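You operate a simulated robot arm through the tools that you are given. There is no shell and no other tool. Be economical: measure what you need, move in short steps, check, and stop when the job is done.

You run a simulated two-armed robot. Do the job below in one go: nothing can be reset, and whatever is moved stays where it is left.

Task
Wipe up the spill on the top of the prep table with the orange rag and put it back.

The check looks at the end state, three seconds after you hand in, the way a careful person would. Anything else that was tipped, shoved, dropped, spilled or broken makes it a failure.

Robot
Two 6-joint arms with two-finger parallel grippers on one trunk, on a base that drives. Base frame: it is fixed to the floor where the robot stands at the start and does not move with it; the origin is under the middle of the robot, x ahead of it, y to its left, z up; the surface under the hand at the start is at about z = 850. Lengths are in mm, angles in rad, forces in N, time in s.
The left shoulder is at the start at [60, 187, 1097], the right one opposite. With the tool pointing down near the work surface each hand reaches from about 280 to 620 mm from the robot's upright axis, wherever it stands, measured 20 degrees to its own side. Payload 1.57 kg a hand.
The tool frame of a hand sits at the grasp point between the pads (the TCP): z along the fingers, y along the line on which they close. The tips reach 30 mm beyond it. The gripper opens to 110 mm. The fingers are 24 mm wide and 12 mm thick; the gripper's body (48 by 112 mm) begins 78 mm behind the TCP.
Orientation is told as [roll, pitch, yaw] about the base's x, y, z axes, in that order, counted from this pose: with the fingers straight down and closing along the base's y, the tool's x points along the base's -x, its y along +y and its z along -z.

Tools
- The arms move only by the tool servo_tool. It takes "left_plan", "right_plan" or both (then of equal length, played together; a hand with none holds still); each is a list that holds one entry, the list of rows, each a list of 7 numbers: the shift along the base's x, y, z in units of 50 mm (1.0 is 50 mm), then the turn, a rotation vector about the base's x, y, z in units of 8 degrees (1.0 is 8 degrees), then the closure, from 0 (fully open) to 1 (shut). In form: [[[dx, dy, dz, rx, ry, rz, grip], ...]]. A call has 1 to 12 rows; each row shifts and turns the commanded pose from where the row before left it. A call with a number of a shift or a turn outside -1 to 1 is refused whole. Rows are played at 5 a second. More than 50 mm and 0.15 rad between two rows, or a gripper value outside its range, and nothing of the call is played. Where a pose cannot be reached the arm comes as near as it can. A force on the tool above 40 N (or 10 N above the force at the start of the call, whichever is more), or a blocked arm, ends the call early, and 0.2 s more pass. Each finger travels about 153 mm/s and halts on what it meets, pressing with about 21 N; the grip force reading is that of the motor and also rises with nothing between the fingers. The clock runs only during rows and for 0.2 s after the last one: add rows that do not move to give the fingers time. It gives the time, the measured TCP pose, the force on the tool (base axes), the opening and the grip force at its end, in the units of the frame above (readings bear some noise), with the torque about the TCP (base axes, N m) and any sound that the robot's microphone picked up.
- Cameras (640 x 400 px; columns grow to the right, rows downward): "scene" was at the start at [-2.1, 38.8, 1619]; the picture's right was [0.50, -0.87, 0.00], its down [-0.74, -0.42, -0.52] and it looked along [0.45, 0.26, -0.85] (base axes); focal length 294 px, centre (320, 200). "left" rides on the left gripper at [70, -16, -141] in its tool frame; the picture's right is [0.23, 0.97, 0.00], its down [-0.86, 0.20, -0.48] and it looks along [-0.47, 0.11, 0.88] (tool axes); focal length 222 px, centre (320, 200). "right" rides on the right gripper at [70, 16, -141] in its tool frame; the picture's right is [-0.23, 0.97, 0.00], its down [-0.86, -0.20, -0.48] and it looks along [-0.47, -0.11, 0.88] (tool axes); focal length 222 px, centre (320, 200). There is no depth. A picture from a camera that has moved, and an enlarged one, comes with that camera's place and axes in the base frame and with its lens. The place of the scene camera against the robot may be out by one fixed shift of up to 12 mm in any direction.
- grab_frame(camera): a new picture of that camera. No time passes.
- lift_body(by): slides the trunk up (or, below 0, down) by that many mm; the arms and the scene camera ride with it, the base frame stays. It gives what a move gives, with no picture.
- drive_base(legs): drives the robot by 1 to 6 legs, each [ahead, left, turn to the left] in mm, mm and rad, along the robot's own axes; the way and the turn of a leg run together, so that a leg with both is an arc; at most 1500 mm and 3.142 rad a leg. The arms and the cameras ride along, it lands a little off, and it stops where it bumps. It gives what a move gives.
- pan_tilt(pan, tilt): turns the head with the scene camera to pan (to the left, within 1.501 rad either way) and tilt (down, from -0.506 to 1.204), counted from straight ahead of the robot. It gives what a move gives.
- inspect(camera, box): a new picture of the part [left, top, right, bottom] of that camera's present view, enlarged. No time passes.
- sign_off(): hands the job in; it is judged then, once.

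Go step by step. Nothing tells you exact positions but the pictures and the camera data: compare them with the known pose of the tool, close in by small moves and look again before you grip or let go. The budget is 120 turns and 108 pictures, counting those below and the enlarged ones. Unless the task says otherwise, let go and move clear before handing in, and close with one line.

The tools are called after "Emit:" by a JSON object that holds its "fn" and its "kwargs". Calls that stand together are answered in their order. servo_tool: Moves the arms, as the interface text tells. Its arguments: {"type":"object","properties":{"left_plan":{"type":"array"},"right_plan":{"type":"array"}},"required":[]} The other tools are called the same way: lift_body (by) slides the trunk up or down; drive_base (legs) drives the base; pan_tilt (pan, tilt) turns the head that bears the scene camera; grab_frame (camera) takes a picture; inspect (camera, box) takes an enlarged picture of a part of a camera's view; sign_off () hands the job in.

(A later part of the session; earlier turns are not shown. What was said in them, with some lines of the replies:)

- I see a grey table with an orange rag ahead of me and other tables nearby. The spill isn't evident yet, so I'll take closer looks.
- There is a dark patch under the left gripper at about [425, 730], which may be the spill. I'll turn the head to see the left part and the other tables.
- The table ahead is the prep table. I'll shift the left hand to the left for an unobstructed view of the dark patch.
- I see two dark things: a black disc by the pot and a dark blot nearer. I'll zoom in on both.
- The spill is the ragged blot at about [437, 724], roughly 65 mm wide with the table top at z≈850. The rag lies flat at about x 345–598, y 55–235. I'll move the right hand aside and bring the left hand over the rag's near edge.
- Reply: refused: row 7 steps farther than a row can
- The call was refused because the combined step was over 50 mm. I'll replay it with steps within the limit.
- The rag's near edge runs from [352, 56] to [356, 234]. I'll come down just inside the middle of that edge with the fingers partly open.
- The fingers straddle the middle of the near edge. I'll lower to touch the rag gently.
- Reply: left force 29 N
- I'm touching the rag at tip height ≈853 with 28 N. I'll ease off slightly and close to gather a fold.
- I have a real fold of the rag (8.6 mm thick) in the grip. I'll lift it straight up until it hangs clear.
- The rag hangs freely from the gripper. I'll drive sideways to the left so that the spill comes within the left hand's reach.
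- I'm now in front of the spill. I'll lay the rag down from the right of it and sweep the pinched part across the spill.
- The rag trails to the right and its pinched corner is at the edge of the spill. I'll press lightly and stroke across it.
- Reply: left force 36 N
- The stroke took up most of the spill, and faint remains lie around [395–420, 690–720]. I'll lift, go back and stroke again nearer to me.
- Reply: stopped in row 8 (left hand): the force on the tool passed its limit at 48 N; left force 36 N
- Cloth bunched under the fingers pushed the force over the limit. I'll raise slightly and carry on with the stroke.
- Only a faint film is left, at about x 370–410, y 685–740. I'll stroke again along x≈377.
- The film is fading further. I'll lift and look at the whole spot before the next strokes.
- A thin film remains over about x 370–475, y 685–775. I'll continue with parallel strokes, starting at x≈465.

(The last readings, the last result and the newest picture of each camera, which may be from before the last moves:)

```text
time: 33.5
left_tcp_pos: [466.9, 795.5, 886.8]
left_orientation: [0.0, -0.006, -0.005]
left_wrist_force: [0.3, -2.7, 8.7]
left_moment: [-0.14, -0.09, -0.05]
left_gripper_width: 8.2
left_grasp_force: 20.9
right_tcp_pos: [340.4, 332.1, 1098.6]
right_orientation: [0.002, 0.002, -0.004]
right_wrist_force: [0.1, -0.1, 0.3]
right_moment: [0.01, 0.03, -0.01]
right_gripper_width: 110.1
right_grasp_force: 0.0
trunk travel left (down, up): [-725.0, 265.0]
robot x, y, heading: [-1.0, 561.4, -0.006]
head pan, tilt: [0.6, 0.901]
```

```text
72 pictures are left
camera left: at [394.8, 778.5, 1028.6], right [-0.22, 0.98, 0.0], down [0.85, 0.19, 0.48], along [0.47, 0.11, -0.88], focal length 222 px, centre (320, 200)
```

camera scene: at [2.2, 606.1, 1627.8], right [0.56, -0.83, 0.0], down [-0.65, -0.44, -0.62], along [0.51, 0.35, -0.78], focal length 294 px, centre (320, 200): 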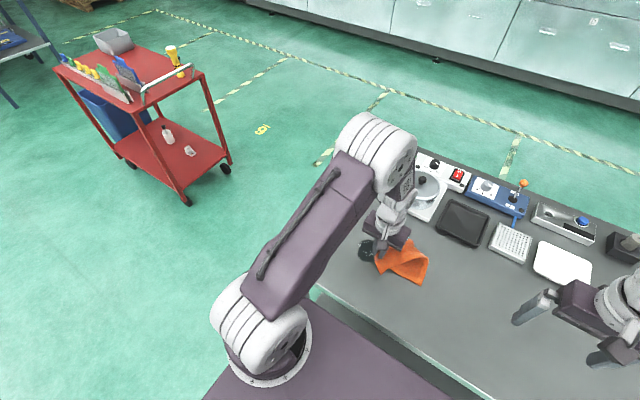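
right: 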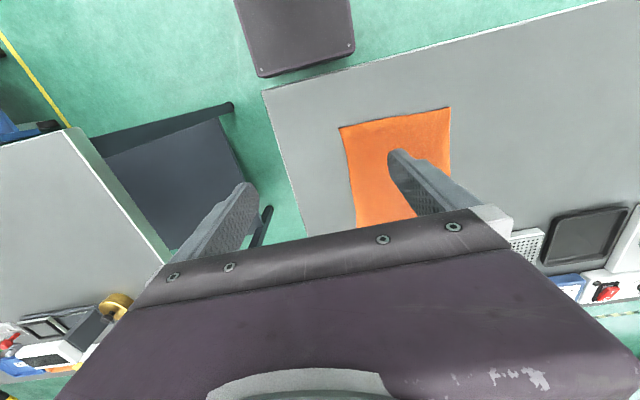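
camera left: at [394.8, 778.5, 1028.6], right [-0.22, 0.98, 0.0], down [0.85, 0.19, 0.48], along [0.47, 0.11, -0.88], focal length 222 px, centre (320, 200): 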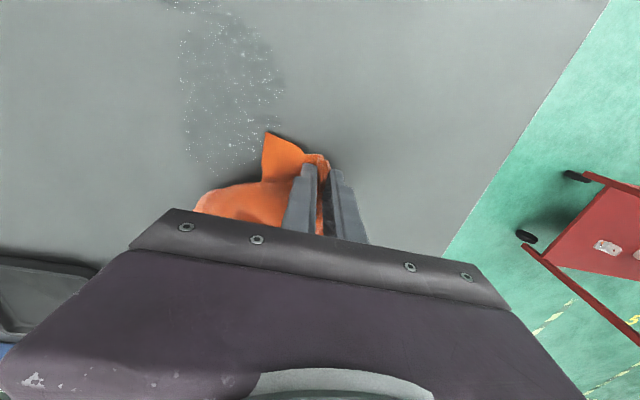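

The film gets fainter with each pass. Next comes a stroke along x≈440.

Emit:
{"fn": "servo_tool", "kwargs": {"left_plan": [[[0, 0, 0.9, 0, 0, 0, 1], [-0.2, -0.8, 0.5, 0, 0, 0, 1], [-0.2, -0.9, 0, 0, 0, 0, 1], [-0.1, -0.9, -0.1, 0, 0, 0, 1], [0, 0.1, -0.8, 0, 0, 0, 1], [0, 0.2, -0.48, 0, 0, 0, 1], [0, 0.4, 0, 0, 0, 0, 1], [0, 0.4, 0, 0, 0, 0, 1], [0, 0.4, 0, 0, 0, 0, 1], [0, 0.4, 0, 0, 0, 0, 1], [0, 0.4, 0, 0, 0, 0, 1], [0, 0, 0, 0, 0, 0, 1]]]}}

Emit:
{"fn": "servo_tool", "kwargs": {"left_plan": [[[0, 0, 0.9, 0, 0, 0, 1], [-0.2, -0.8, 0.5, 0, 0, 0, 1], [-0.2, -0.9, 0, 0, 0, 0, 1], [-0.1, -0.9, -0.1, 0, 0, 0, 1], [0, 0.1, -0.8, 0, 0, 0, 1], [0, 0.2, -0.48, 0, 0, 0, 1], [0, 0.4, 0, 0, 0, 0, 1], [0, 0.4, 0, 0, 0, 0, 1], [0, 0.4, 0, 0, 0, 0, 1], [0, 0.4, 0, 0, 0, 0, 1], [0, 0.4, 0, 0, 0, 0, 1], [0, 0, 0, 0, 0, 0, 1]]]}}

Emit:
{"fn": "grab_frame", "kwargs": {"camera": "left"}}

```text
time: 36.0
left_tcp_pos: [441.1, 779.2, 887.9]
left_orientation: [0.0, -0.007, -0.005]
left_wrist_force: [0.2, -4.2, 13.3]
left_moment: [-0.25, -0.14, -0.07]
left_gripper_width: 8.4
left_grasp_force: 21.3
right_tcp_pos: [339.1, 331.4, 1098.7]
right_orientation: [0.001, -0.002, -0.006]
right_wrist_force: [-0.4, -0.1, 0.3]
right_moment: [-0.01, 0.01, -0.01]
right_gripper_width: 110.0
right_grasp_force: 0.1
trunk travel left (down, up): [-725.0, 265.0]
robot x, y, heading: [1.5, 559.9, -0.004]
head pan, tilt: [0.6, 0.901]
```

```text
time: 38.6
left_tcp_pos: [417.1, 764.1, 889.7]
left_orientation: [0.0, -0.004, -0.006]
left_wrist_force: [0.3, -1.9, 6.4]
left_moment: [-0.07, -0.08, -0.01]
left_gripper_width: 8.2
left_grasp_force: 21.1
right_tcp_pos: [341.2, 332.2, 1098.1]
right_orientation: [0.0, 0.001, -0.005]
right_wrist_force: [0.7, -0.2, -0.2]
right_moment: [0.03, 0.01, 0.01]
right_gripper_width: 109.8
right_grasp_force: 0.0
trunk travel left (down, up): [-725.0, 265.0]
robot x, y, heading: [-1.3, 557.9, -0.007]
head pan, tilt: [0.6, 0.901]
```

```text
71 pictures are left
camera left: at [345.2, 748.0, 1030.8], right [-0.22, 0.98, 0.0], down [0.85, 0.19, 0.48], along [0.47, 0.11, -0.88], focal length 222 px, centre (320, 200)
```

left: 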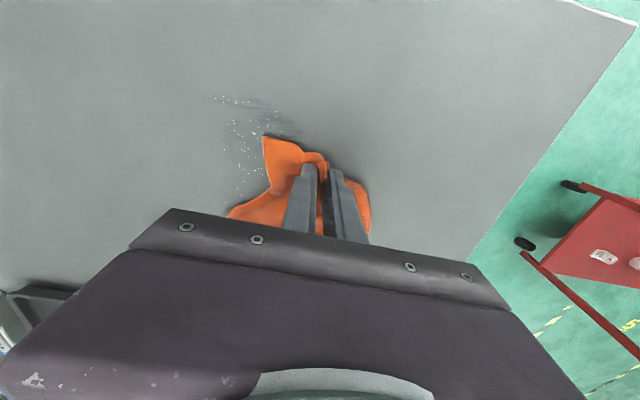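

Almost gone; I'll do two more strokes at x≈392 and x≈370 and then look again.

Emit:
{"fn": "servo_tool", "kwargs": {"left_plan": [[[0, 0, 0.9, 0, 0, 0, 1], [-0.2, -0.8, 0.5, 0, 0, 0, 1], [-0.2, -0.8, 0, 0, 0, 0, 1], [-0.1, -0.7, -0.1, 0, 0, 0, 1], [0, 0.1, -0.8, 0, 0, 0, 1], [0, 0.2, -0.52, 0, 0, 0, 1], [0, 0.4, 0, 0, 0, 0, 1], [0, 0.4, 0, 0, 0, 0, 1], [0, 0.4, 0, 0, 0, 0, 1], [0, 0.4, 0, 0, 0, 0, 1], [0, 0.4, 0, 0, 0, 0, 1], [0, 0, 0, 0, 0, 0, 1]]]}}

Emit:
{"fn": "servo_tool", "kwargs": {"left_plan": [[[0, 0, 0.9, 0, 0, 0, 1], [-0.2, -0.8, 0.5, 0, 0, 0, 1], [-0.2, -0.9, 0, 0, 0, 0, 1], [-0.1, -0.8, -0.1, 0, 0, 0, 1], [0, 0.1, -0.8, 0, 0, 0, 1], [0, 0.2, -0.5, 0, 0, 0, 1], [0, 0.4, 0, 0, 0, 0, 1], [0, 0.4, 0, 0, 0, 0, 1], [0, 0.4, 0, 0, 0, 0, 1], [0, 0.4, 0, 0, 0, 0, 1], [0, 0.4, 0, 0, 0, 0, 1], [0, 0, 0, 0, 0, 0, 1]]]}}

Emit:
{"fn": "servo_tool", "kwargs": {"left_plan": [[[0, 0, 1, 0, 0, 0, 1], [0, -0.8, 0.6, 0, 0, 0, 1], [0, -0.8, 0.6, 0, 0, 0, 1], [0, -0.8, 0.6, 0, 0, 0, 1], [0, -0.8, 0.6, 0, 0, 0, 1], [0, -0.8, 0.6, 0, 0, 0, 1], [0, -0.5, 0.8, 0, 0, 0, 1], [0, 0, 0, 0, 0, 0, 1]]]}}

Emit:
{"fn": "inspect", "kwargs": {"camera": "left", "box": [330, 80, 530, 230]}}

Emit:
{"fn": "inspect", "kwargs": {"camera": "scene", "box": [300, 180, 460, 300]}}

```text
time: 41.2
left_tcp_pos: [389.4, 762.6, 887.8]
left_orientation: [-0.001, -0.007, -0.006]
left_wrist_force: [-0.3, -5.6, 15.1]
left_moment: [-0.24, -0.14, -0.05]
left_gripper_width: 8.4
left_grasp_force: 20.8
right_tcp_pos: [339.1, 331.9, 1097.3]
right_orientation: [0.002, -0.002, -0.004]
right_wrist_force: [-0.2, 0.4, 0.2]
right_moment: [-0.04, 0.0, 0.04]
right_gripper_width: 110.1
right_grasp_force: 0.1
trunk travel left (down, up): [-725.0, 265.0]
robot x, y, heading: [0.1, 560.7, -0.003]
head pan, tilt: [0.6, 0.901]
```

```text
time: 43.9
left_tcp_pos: [364.8, 753.6, 887.7]
left_orientation: [0.001, -0.007, -0.006]
left_wrist_force: [0.4, -7.7, 22.4]
left_moment: [-0.33, -0.19, -0.09]
left_gripper_width: 8.1
left_grasp_force: 20.8
right_tcp_pos: [339.6, 330.1, 1098.3]
right_orientation: [0.001, -0.002, -0.006]
right_wrist_force: [0.9, -0.2, 0.5]
right_moment: [-0.01, -0.05, -0.04]
right_gripper_width: 110.1
right_grasp_force: 0.2
trunk travel left (down, up): [-725.0, 265.0]
robot x, y, heading: [3.3, 557.0, -0.002]
head pan, tilt: [0.6, 0.901]
```

```text
time: 45.6
left_tcp_pos: [365.4, 530.0, 1127.3]
left_orientation: [-0.002, -0.005, -0.004]
left_wrist_force: [0.1, 1.0, -0.9]
left_moment: [-0.03, 0.01, -0.01]
left_gripper_width: 8.2
left_grasp_force: 20.9
right_tcp_pos: [341.9, 334.0, 1097.5]
right_orientation: [0.0, 0.0, -0.005]
right_wrist_force: [-0.3, -0.1, 0.3]
right_moment: [-0.02, 0.02, 0.03]
right_gripper_width: 110.0
right_grasp_force: 0.1
trunk travel left (down, up): [-725.0, 265.0]
robot x, y, heading: [-1.3, 558.7, -0.004]
head pan, tilt: [0.6, 0.901]
```

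```text
2.67 times, centred on (430, 155) of left
camera zoom: at [295.7, 513.9, 1268.9], right [-0.22, 0.97, 0.0], down [0.85, 0.2, 0.48], along [0.47, 0.11, -0.88], focal length 592 px, centre (27, 320)
```

zoom: 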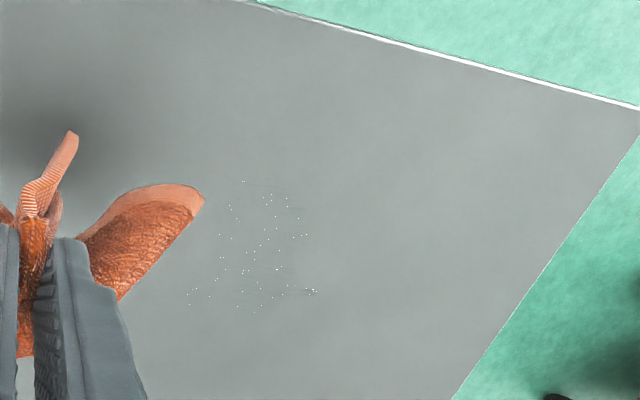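

```text
3.33 times, centred on (380, 240) of scene
camera zoom: at [2.7, 606.2, 1627.8], right [0.56, -0.83, 0.0], down [-0.65, -0.44, -0.62], along [0.51, 0.35, -0.78], focal length 981 px, centre (120, 67)
```

zoom: 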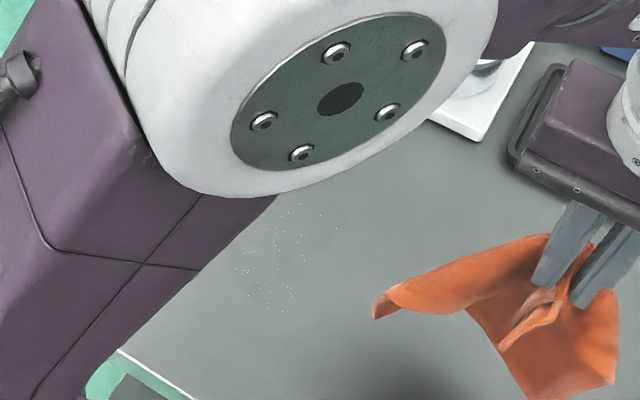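

Only tiny specks are left, over x 375–478, y 685–780. I'll do one more full set of strokes to finish it off.

Emit:
{"fn": "servo_tool", "kwargs": {"left_plan": [[[0.9, 0.3, 0, 0, 0, 0, 1], [0.9, 0.3, -0.3, 0, 0, 0, 1], [0.3, 0.5, -0.7, 0, 0, 0, 1], [0, 0.4, -0.9, 0, 0, 0, 1], [0, 0.5, -0.8, 0, 0, 0, 1], [0, 0.5, -0.8, 0, 0, 0, 1], [0, 0.3, -0.8, 0, 0, 0, 1], [0, 0.2, -0.48, 0, 0, 0, 1]]]}}

Emit:
{"fn": "servo_tool", "kwargs": {"left_plan": [[[0, 0.3, -0.02, 0, 0, 0, 1], [0, 0.4, 0, 0, 0, 0, 1], [0, 0.4, 0, 0, 0, 0, 1], [0, 0.4, 0, 0, 0, 0, 1], [0, 0.4, 0, 0, 0, 0, 1], [0, 0.4, 0, 0, 0, 0, 1], [0, 0, 0, 0, 0, 0, 1]]]}}

Emit:
{"fn": "servo_tool", "kwargs": {"left_plan": [[[0, 0, 0.9, 0, 0, 0, 1], [-0.2, -0.8, 0.5, 0, 0, 0, 1], [-0.2, -0.9, 0, 0, 0, 0, 1], [0, -0.9, -0.1, 0, 0, 0, 1], [0, 0.1, -0.8, 0, 0, 0, 1], [0, 0.2, -0.5, 0, 0, 0, 1], [0, 0.4, 0, 0, 0, 0, 1], [0, 0.4, 0, 0, 0, 0, 1], [0, 0.4, 0, 0, 0, 0, 1], [0, 0.4, 0, 0, 0, 0, 1], [0, 0.4, 0, 0, 0, 0, 1], [0, 0.2, 0, 0, 0, 0, 1]]]}}

Emit:
{"fn": "servo_tool", "kwargs": {"left_plan": [[[0, 0, 0.9, 0, 0, 0, 1], [-0.2, -0.8, 0.5, 0, 0, 0, 1], [-0.2, -0.9, 0, 0, 0, 0, 1], [0, -0.9, -0.1, 0, 0, 0, 1], [0, 0.1, -0.8, 0, 0, 0, 1], [0, 0.2, -0.5, 0, 0, 0, 1], [0, 0.4, 0, 0, 0, 0, 1], [0, 0.4, 0, 0, 0, 0, 1], [0, 0.4, 0, 0, 0, 0, 1], [0, 0.4, 0, 0, 0, 0, 1], [0, 0.4, 0, 0, 0, 0, 1], [0, 0.2, 0, 0, 0, 0, 1]]]}}

Emit:
{"fn": "grab_frame", "kwargs": {"camera": "left"}}

```text
time: 47.5
left_tcp_pos: [470.1, 678.2, 892.9]
left_orientation: [0.001, -0.021, -0.005]
left_wrist_force: [6.7, -1.9, 26.5]
left_moment: [-0.16, -0.27, 0.01]
left_gripper_width: 8.0
left_grasp_force: 21.1
right_tcp_pos: [336.1, 330.7, 1099.5]
right_orientation: [0.001, -0.004, -0.006]
right_wrist_force: [-0.5, 0.7, -0.4]
right_moment: [0.01, -0.02, -0.02]
right_gripper_width: 109.8
right_grasp_force: 0.2
trunk travel left (down, up): [-725.0, 265.0]
robot x, y, heading: [-4.1, 556.2, -0.002]
head pan, tilt: [0.6, 0.901]
```

```text
time: 47.8
left_tcp_pos: [470.4, 683.9, 892.6]
left_orientation: [-0.003, -0.02, -0.006]
left_wrist_force: [-5.0, -7.1, 29.7]
left_moment: [-0.36, 0.13, -0.04]
left_gripper_width: 8.4
left_grasp_force: 21.3
right_tcp_pos: [338.0, 332.6, 1099.6]
right_orientation: [0.001, -0.002, -0.006]
right_wrist_force: [-0.1, 0.2, 0.0]
right_moment: [-0.02, 0.01, 0.02]
right_gripper_width: 110.0
right_grasp_force: 0.0
trunk travel left (down, up): [-725.0, 265.0]
robot x, y, heading: [1.8, 557.4, -0.002]
head pan, tilt: [0.6, 0.901]
stopped in row 1 (left hand): the force on the tool passed its limit at 45 N (the readings are from after the stop); the commanded pose is now the measured one
```

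```text
time: 50.4
left_tcp_pos: [451.5, 679.4, 891.2]
left_orientation: [0.001, -0.017, -0.006]
left_wrist_force: [0.2, -11.5, 39.5]
left_moment: [-0.66, -0.36, -0.12]
left_gripper_width: 8.7
left_grasp_force: 20.8
right_tcp_pos: [337.5, 330.8, 1098.7]
right_orientation: [0.004, -0.003, -0.004]
right_wrist_force: [0.7, -0.1, 0.2]
right_moment: [-0.02, 0.01, 0.0]
right_gripper_width: 110.1
right_grasp_force: 0.1
trunk travel left (down, up): [-725.0, 265.0]
robot x, y, heading: [2.5, 559.9, -0.007]
head pan, tilt: [0.6, 0.901]
```

```text
time: 53.0
left_tcp_pos: [432.7, 675.1, 889.9]
left_orientation: [-0.005, -0.012, -0.005]
left_wrist_force: [-0.4, -0.7, 0.2]
left_moment: [-0.01, 0.0, -0.03]
left_gripper_width: 7.8
left_grasp_force: 21.1
right_tcp_pos: [340.9, 333.6, 1098.0]
right_orientation: [-0.001, 0.002, -0.005]
right_wrist_force: [0.5, -0.4, -0.2]
right_moment: [-0.03, -0.01, -0.02]
right_gripper_width: 109.6
right_grasp_force: 0.0
trunk travel left (down, up): [-725.0, 265.0]
robot x, y, heading: [-2.2, 556.0, -0.005]
head pan, tilt: [0.6, 0.901]
```

```text
68 pictures are left
camera left: at [361.1, 658.8, 1030.4], right [-0.22, 0.98, -0.01], down [0.85, 0.2, 0.49], along [0.48, 0.1, -0.87], focal length 222 px, centre (320, 200)
```

left: 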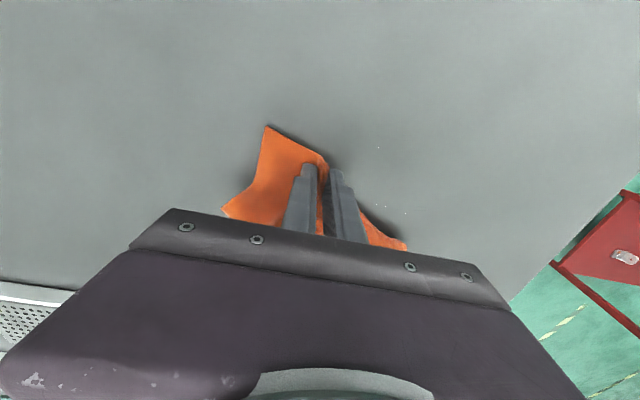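

Just three specks remain, near [401, 717], [455, 740] and [456, 763]. Two targeted strokes should do it.

Emit:
{"fn": "servo_tool", "kwargs": {"left_plan": [[[0.4, 0, 0.4, 0, 0, 0, 1], [0.05, 0.3, -0.4, 0, 0, 0, 1], [0, 0.4, -0.03, 0, 0, 0, 1], [0, 0.4, 0, 0, 0, 0, 1], [0, 0.4, 0, 0, 0, 0, 1], [0, 0.4, 0, 0, 0, 0, 1], [0, 0.4, 0, 0, 0, 0, 1], [0, 0, 0, 0, 0, 0, 1]]]}}

Emit:
{"fn": "servo_tool", "kwargs": {"left_plan": [[[0, 0, 0.9, 0, 0, 0, 1], [-0.3, -0.7, 0.5, 0, 0, 0, 1], [-0.4, -0.8, 0, 0, 0, 0, 1], [-0.35, -0.8, -0.1, 0, 0, 0, 1], [0, 0.1, -0.8, 0, 0, 0, 1], [0, 0.2, -0.5, 0, 0, 0, 1], [0, 0.4, 0, 0, 0, 0, 1], [0, 0.4, 0, 0, 0, 0, 1], [0, 0.4, 0, 0, 0, 0, 1], [0, 0.4, 0, 0, 0, 0, 1], [0, 0.4, 0, 0, 0, 0, 1], [0, 0, 0, 0, 0, 0, 1]]]}}

Emit:
{"fn": "servo_tool", "kwargs": {"left_plan": [[[0, 0, 1, 0, 0, 0, 1], [0, -0.8, 0.6, 0, 0, 0, 1], [0, -0.8, 0.6, 0, 0, 0, 1], [0, -0.8, 0.6, 0, 0, 0, 1], [0, -0.8, 0.6, 0, 0, 0, 1], [0, -0.8, 0.6, 0, 0, 0, 1], [0, -0.5, 0.8, 0, 0, 0, 1], [0, 0, 0, 0, 0, 0, 1]]]}}

Emit:
{"fn": "inspect", "kwargs": {"camera": "left", "box": [330, 80, 530, 230]}}

Emit:
{"fn": "grab_frame", "kwargs": {"camera": "scene"}}

```text
time: 54.8
left_tcp_pos: [454.2, 789.9, 889.4]
left_orientation: [-0.002, -0.015, -0.005]
left_wrist_force: [0.5, -2.4, 11.9]
left_moment: [-0.1, -0.19, -0.03]
left_gripper_width: 8.3
left_grasp_force: 20.9
right_tcp_pos: [339.2, 331.2, 1098.0]
right_orientation: [0.001, -0.002, -0.004]
right_wrist_force: [-0.5, 0.8, 0.6]
right_moment: [0.01, -0.02, 0.02]
right_gripper_width: 110.0
right_grasp_force: 0.1
trunk travel left (down, up): [-725.0, 265.0]
robot x, y, heading: [-0.5, 558.2, -0.005]
head pan, tilt: [0.6, 0.901]
```

```text
time: 57.4
left_tcp_pos: [403.4, 789.7, 889.2]
left_orientation: [-0.002, -0.012, -0.005]
left_wrist_force: [0.3, -1.0, 7.4]
left_moment: [-0.07, -0.04, 0.0]
left_gripper_width: 8.1
left_grasp_force: 21.3
right_tcp_pos: [341.4, 331.7, 1099.0]
right_orientation: [0.0, 0.0, -0.006]
right_wrist_force: [0.3, 0.1, 0.2]
right_moment: [0.02, 0.03, -0.03]
right_gripper_width: 109.8
right_grasp_force: 0.0
trunk travel left (down, up): [-725.0, 265.0]
robot x, y, heading: [1.7, 556.6, -0.008]
head pan, tilt: [0.6, 0.901]
```

```text
time: 59.2
left_tcp_pos: [402.4, 565.4, 1128.3]
left_orientation: [-0.005, -0.011, -0.005]
left_wrist_force: [0.1, -0.7, -0.4]
left_moment: [-0.02, 0.04, 0.01]
left_gripper_width: 7.9
left_grasp_force: 21.1
right_tcp_pos: [341.4, 333.9, 1098.6]
right_orientation: [0.0, -0.001, -0.004]
right_wrist_force: [-0.1, -0.7, -0.5]
right_moment: [-0.01, 0.01, 0.0]
right_gripper_width: 109.9
right_grasp_force: 0.2
trunk travel left (down, up): [-725.0, 265.0]
robot x, y, heading: [2.2, 557.1, -0.009]
head pan, tilt: [0.6, 0.901]
```

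```text
2.67 times, centred on (430, 155) of left
camera zoom: at [330.5, 548.4, 1269.3], right [-0.22, 0.97, -0.01], down [0.85, 0.2, 0.49], along [0.48, 0.1, -0.87], focal length 592 px, centre (27, 320)
```

zoom: 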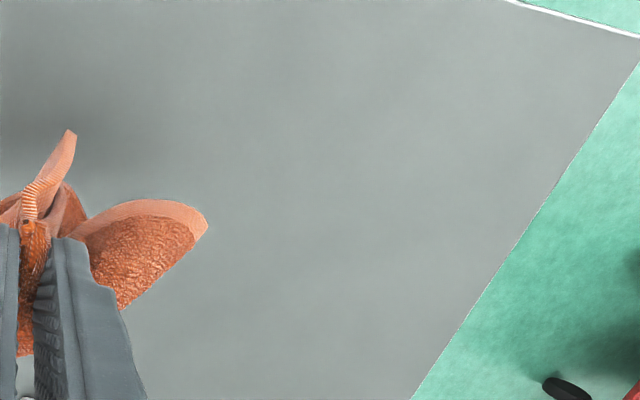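

```text
66 pictures are left
camera scene: at [2.8, 606.2, 1627.8], right [0.56, -0.83, 0.0], down [-0.65, -0.44, -0.62], along [0.51, 0.35, -0.78], focal length 294 px, centre (320, 200)
```

scene: 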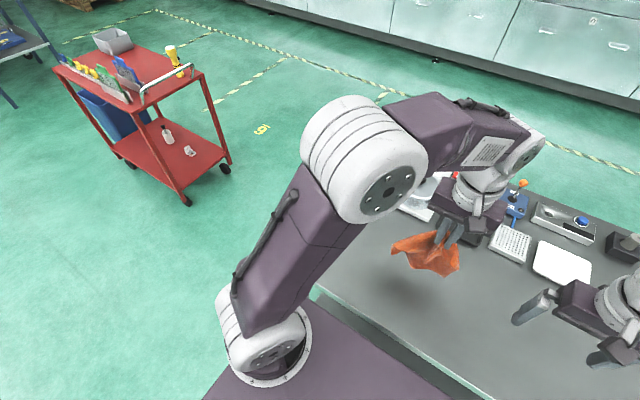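

The spill is completely gone. I'll raise the rag and drive back to the right to return it.

Emit:
{"fn": "servo_tool", "kwargs": {"left_plan": [[[0, 0.5, 0.8, 0, 0, 0, 1], [0, 0.8, 0.3, 0, 0, 0, 1], [0, 0.9, 0, 0, 0, 0, 1], [0, 0.6, 0, 0, 0, 0, 1], [0, 0, 0, 0, 0, 0, 1]]]}}

Emit:
{"fn": "drive_base", "kwargs": {"legs": [[0, -558, 0.006]]}}

Emit:
{"fn": "grab_frame", "kwargs": {"camera": "scene"}}

Emit:
{"fn": "grab_frame", "kwargs": {"camera": "left"}}

```text
time: 60.4
left_tcp_pos: [401.2, 705.2, 1183.0]
left_orientation: [-0.002, -0.01, -0.004]
left_wrist_force: [-0.9, -1.0, -0.1]
left_moment: [0.01, 0.02, 0.03]
left_gripper_width: 8.2
left_grasp_force: 21.2
right_tcp_pos: [342.4, 333.0, 1098.1]
right_orientation: [0.0, 0.0, -0.005]
right_wrist_force: [-0.3, -0.5, 0.2]
right_moment: [-0.01, 0.0, 0.0]
right_gripper_width: 110.0
right_grasp_force: 0.1
trunk travel left (down, up): [-725.0, 265.0]
robot x, y, heading: [-2.9, 558.2, -0.003]
head pan, tilt: [0.6, 0.901]
```

```text
time: 63.6
left_tcp_pos: [400.1, 151.0, 1182.2]
left_orientation: [-0.003, -0.011, -0.001]
left_wrist_force: [0.0, 0.4, 0.3]
left_moment: [-0.01, 0.02, 0.0]
left_gripper_width: 8.0
left_grasp_force: 20.2
right_tcp_pos: [340.8, -222.0, 1098.0]
right_orientation: [-0.001, 0.001, -0.002]
right_wrist_force: [-0.2, -0.4, -0.1]
right_moment: [-0.02, 0.02, -0.01]
right_gripper_width: 110.2
right_grasp_force: 0.0
trunk travel left (down, up): [-725.0, 265.0]
robot x, y, heading: [-4.6, 0.8, -0.005]
head pan, tilt: [0.6, 0.901]
```

```text
65 pictures are left
camera scene: at [0.2, 50.3, 1627.8], right [0.56, -0.83, 0.0], down [-0.65, -0.44, -0.62], along [0.51, 0.35, -0.78], focal length 294 px, centre (320, 200)
```

scene: 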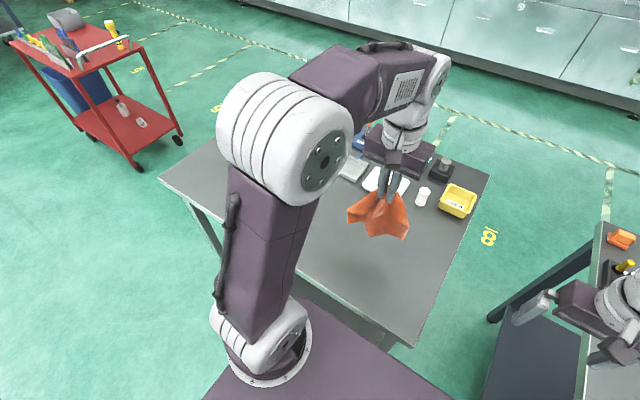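

```text
64 pictures are left
camera left: at [327.9, 134.5, 1323.4], right [-0.23, 0.97, -0.01], down [0.85, 0.2, 0.49], along [0.48, 0.1, -0.87], focal length 222 px, centre (320, 200)
```

left: 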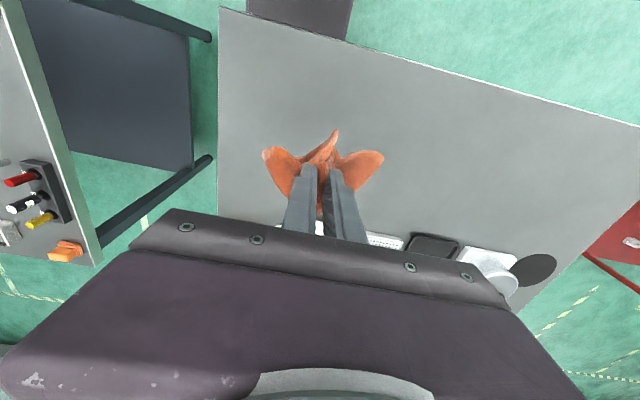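

The rag hangs symmetrically above its old place. I'll reach out to x≈535 and lower until it nearly touches, staying clear of the white plate beyond x≈620.

Emit:
{"fn": "servo_tool", "kwargs": {"left_plan": [[[0.8, 0, 0, 0, 0, 0, 1], [0.8, 0, 0, 0, 0, 0, 1], [0.8, 0, 0, 0, 0, 0, 1], [0.3, -0.06, -0.4, 0, 0, 0, 1], [0, 0, -0.8, 0, 0, 0, 1], [0, 0, 0, 0, 0, 0, 1], [0, 0, 0, 0, 0, 0, 1]]]}}

Emit:
{"fn": "inspect", "kwargs": {"camera": "scene", "box": [300, 120, 500, 280]}}

```text
time: 65.2
left_tcp_pos: [533.5, 148.1, 1122.8]
left_orientation: [-0.003, -0.012, -0.003]
left_wrist_force: [0.5, -0.3, -0.2]
left_moment: [0.0, 0.01, -0.01]
left_gripper_width: 8.1
left_grasp_force: 20.6
right_tcp_pos: [339.8, -221.5, 1097.8]
right_orientation: [-0.001, -0.001, -0.003]
right_wrist_force: [0.1, 0.7, 0.3]
right_moment: [0.02, 0.01, 0.0]
right_gripper_width: 110.2
right_grasp_force: 0.1
trunk travel left (down, up): [-725.0, 265.0]
robot x, y, heading: [-3.3, 1.9, 0.004]
head pan, tilt: [0.6, 0.901]
```

```text
2.50 times, centred on (400, 200) of scene
camera zoom: at [0.3, 49.5, 1627.8], right [0.56, -0.83, 0.0], down [-0.65, -0.44, -0.62], along [0.51, 0.35, -0.78], focal length 736 px, centre (120, 200)
```

zoom: 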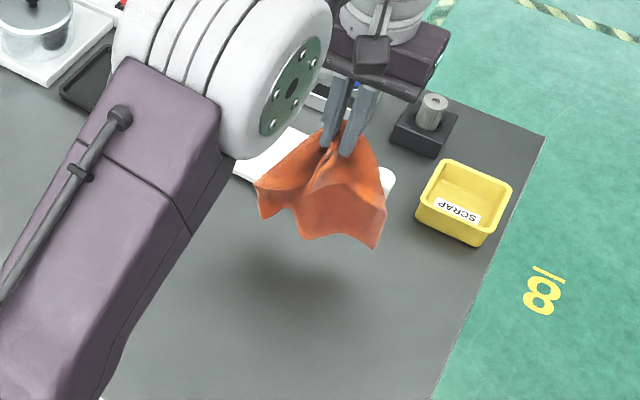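

The rag's lower rim is still about 100 mm above the table. I'll lower further, then pull toward me while lowering so it spreads out.

Emit:
{"fn": "servo_tool", "kwargs": {"left_plan": [[[0, 0, -0.8, 0, 0, 0, 1], [0, 0, -0.6, 0, 0, 0, 1], [0, 0, -0.4, 0, 0, 0, 1], [0, 0, 0, 0, 0, 0, 1]]]}}

Emit:
{"fn": "inspect", "kwargs": {"camera": "scene", "box": [300, 120, 500, 280]}}

```text
time: 66.2
left_tcp_pos: [534.0, 147.2, 1032.1]
left_orientation: [-0.003, -0.011, -0.001]
left_wrist_force: [0.1, -0.1, -0.4]
left_moment: [-0.01, -0.02, 0.0]
left_gripper_width: 7.9
left_grasp_force: 21.0
right_tcp_pos: [340.5, -222.1, 1099.3]
right_orientation: [0.001, -0.001, 0.0]
right_wrist_force: [-0.3, -0.8, 0.5]
right_moment: [-0.04, 0.05, 0.0]
right_gripper_width: 110.4
right_grasp_force: 0.1
trunk travel left (down, up): [-725.0, 265.0]
robot x, y, heading: [-1.3, -1.5, -0.004]
head pan, tilt: [0.6, 0.901]
```

```text
2.50 times, centred on (400, 200) of scene
camera zoom: at [0.2, 49.4, 1627.8], right [0.56, -0.83, 0.0], down [-0.65, -0.44, -0.62], along [0.51, 0.35, -0.78], focal length 736 px, centre (120, 200)
```

zoom: 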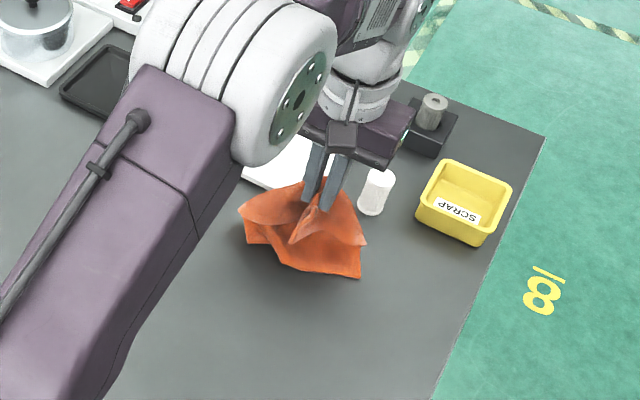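

The rim now touches the table. I'll pull toward me while lowering.

Emit:
{"fn": "servo_tool", "kwargs": {"left_plan": [[[-0.5, 0, -0.2, 0, 0, 0, 1], [-0.5, 0, -0.2, 0, 0, 0, 1], [-0.5, 0, -0.3, 0, 0, 0, 1], [-0.5, 0, -0.5, 0, 0, 0, 1], [-0.5, 0, -0.5, 0, 0, 0, 1], [-0.5, 0, -0.5, 0, 0, 0, 1], [-0.3, 0, -0.4, 0, 0, 0, 1], [0, 0, 0, 0, 0, 0, 1]]]}}

Emit:
{"fn": "inspect", "kwargs": {"camera": "scene", "box": [300, 120, 500, 280]}}

Emit:
{"fn": "grab_frame", "kwargs": {"camera": "left"}}

```text
time: 68.0
left_tcp_pos: [369.3, 148.3, 902.4]
left_orientation: [-0.004, -0.012, -0.001]
left_wrist_force: [0.7, -0.4, 0.2]
left_moment: [0.03, 0.02, 0.02]
left_gripper_width: 7.9
left_grasp_force: 20.9
right_tcp_pos: [339.8, -223.0, 1098.8]
right_orientation: [-0.001, -0.001, -0.003]
right_wrist_force: [-0.9, 0.2, 0.2]
right_moment: [-0.02, -0.02, 0.01]
right_gripper_width: 110.1
right_grasp_force: 0.1
trunk travel left (down, up): [-725.0, 265.0]
robot x, y, heading: [0.4, 4.4, -0.001]
head pan, tilt: [0.6, 0.901]
```

```text
2.50 times, centred on (400, 200) of scene
camera zoom: at [0.0, 49.4, 1627.8], right [0.56, -0.83, 0.0], down [-0.65, -0.44, -0.62], along [0.51, 0.35, -0.78], focal length 736 px, centre (120, 200)
```

zoom: 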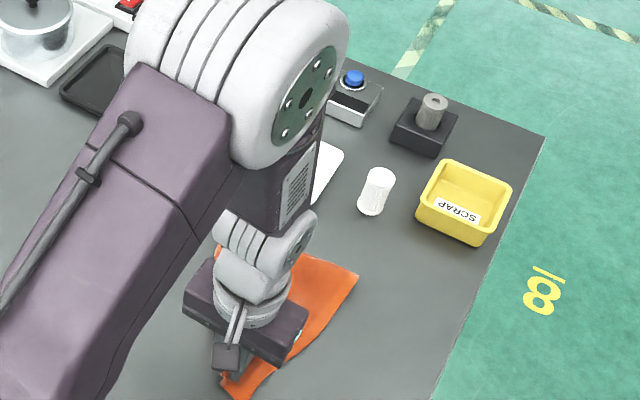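

```text
60 pictures are left
camera left: at [297.6, 131.6, 1042.9], right [-0.23, 0.97, -0.01], down [0.85, 0.2, 0.49], along [0.48, 0.11, -0.87], focal length 222 px, centre (320, 200)
```

left: 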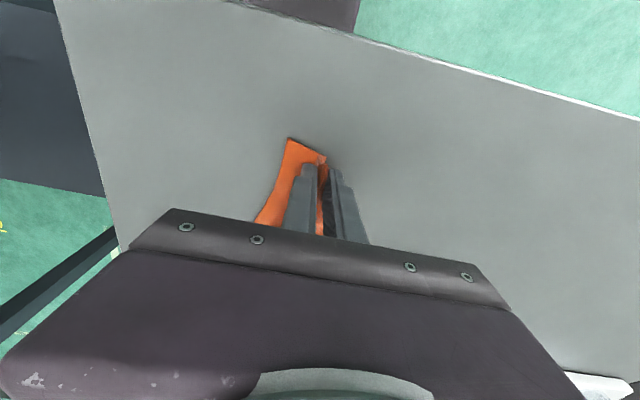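

The rag lies extended with its far corner at ~[580, 84]. I'll lower, open gently and lift away.

Emit:
{"fn": "servo_tool", "kwargs": {"left_plan": [[[0, 0, -0.2, 0, 0, 0, 1], [0, 0, -0.12, 0, 0, 0, 1], [0, 0, 0, 0, 0, 0, 0.8], [0, 0, 0, 0, 0, 0, 0.6], [0, 0, 0, 0, 0, 0, 0.4], [0, 0, 0, 0, 0, 0, 0.3], [0, 0, 0.4, 0, 0, 0, 0.3], [0, 0, 0.8, 0, 0, 0, 0.3], [0, 0, 1, 0, 0, 0, 0.3], [0, 0, 1, 0, 0, 0, 0.3], [0, 0, 1, 0, 0, 0, 0.3], [0, 0, 0, 0, 0, 0, 0.3]]]}}

Emit:
{"fn": "servo_tool", "kwargs": {"left_plan": [[[0, 0.9, 0, 0, 0, 0, 0.3], [0, 1, 0, 0, 0, 0, 0.3], [0, 1, 0, 0, 0, 0, 0.3], [0, 1, 0, 0, 0, 0, 0.3], [0, 1, 0, 0, 0, 0, 0.3], [0, 0, 0, 0, 0, 0, 0.3]]]}}

Emit:
{"fn": "inspect", "kwargs": {"camera": "scene", "box": [300, 120, 500, 300]}}

Emit:
{"fn": "grab_frame", "kwargs": {"camera": "left"}}

```text
time: 70.6
left_tcp_pos: [369.7, 147.0, 1097.7]
left_orientation: [-0.005, -0.011, -0.002]
left_wrist_force: [0.3, 0.4, 0.0]
left_moment: [0.01, -0.03, 0.01]
left_gripper_width: 77.1
left_grasp_force: 0.0
right_tcp_pos: [340.9, -220.8, 1098.3]
right_orientation: [-0.003, 0.0, -0.003]
right_wrist_force: [0.0, -1.7, -0.2]
right_moment: [-0.01, -0.01, 0.01]
right_gripper_width: 110.0
right_grasp_force: 0.1
trunk travel left (down, up): [-725.0, 265.0]
robot x, y, heading: [-3.5, 2.4, -0.003]
head pan, tilt: [0.6, 0.901]
```

```text
time: 72.0
left_tcp_pos: [369.3, 390.6, 1098.6]
left_orientation: [-0.002, -0.012, -0.002]
left_wrist_force: [0.3, -0.2, 0.4]
left_moment: [0.01, -0.01, -0.02]
left_gripper_width: 77.0
left_grasp_force: 0.0
right_tcp_pos: [340.3, -222.7, 1098.4]
right_orientation: [-0.001, -0.002, -0.002]
right_wrist_force: [0.5, 0.2, 0.5]
right_moment: [-0.01, -0.01, -0.03]
right_gripper_width: 110.1
right_grasp_force: 0.0
trunk travel left (down, up): [-725.0, 265.0]
robot x, y, heading: [1.7, 2.3, -0.003]
head pan, tilt: [0.6, 0.901]
```

```text
2.22 times, centred on (400, 210) of scene
camera zoom: at [-0.2, 48.2, 1627.9], right [0.56, -0.83, 0.0], down [-0.65, -0.44, -0.62], along [0.51, 0.35, -0.78], focal length 654 px, centre (142, 178)
```

zoom: 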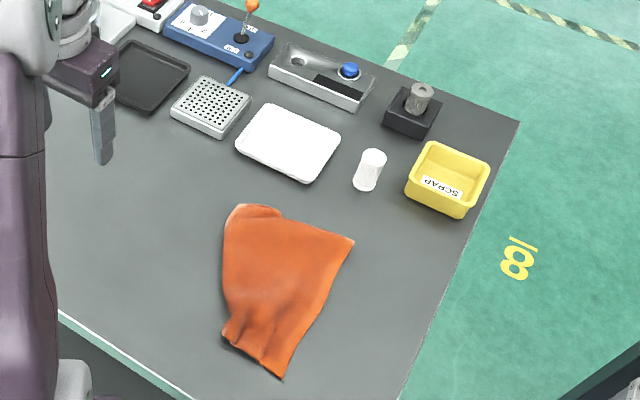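

```text
58 pictures are left
camera left: at [297.6, 374.4, 1238.8], right [-0.23, 0.97, -0.01], down [0.85, 0.2, 0.49], along [0.48, 0.11, -0.87], focal length 222 px, centre (320, 200)
```

left: 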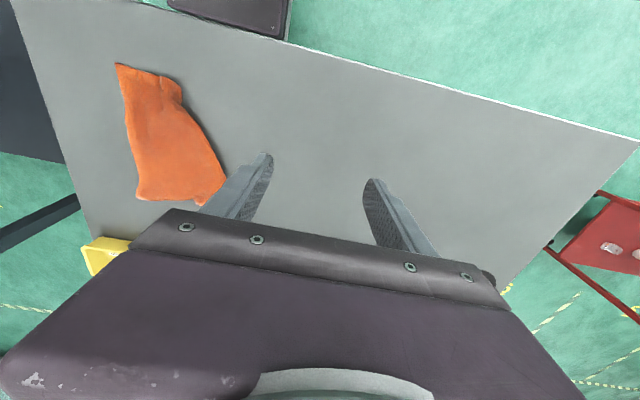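

The spill is gone. The rag is back in its place at about [460, 145], slightly gathered at its near-left corner. Everything else stands as it was and both hands are clear, so I'm handing in.

Emit:
{"fn": "sign_off", "kwargs": {}}

```text
The job is handed in.
```

I wiped up the spill on the prep table and laid the orange rag back about 10–15 mm from where it started. It is slightly gathered at its near-left corner, and nothing else on the table looked disturbed.
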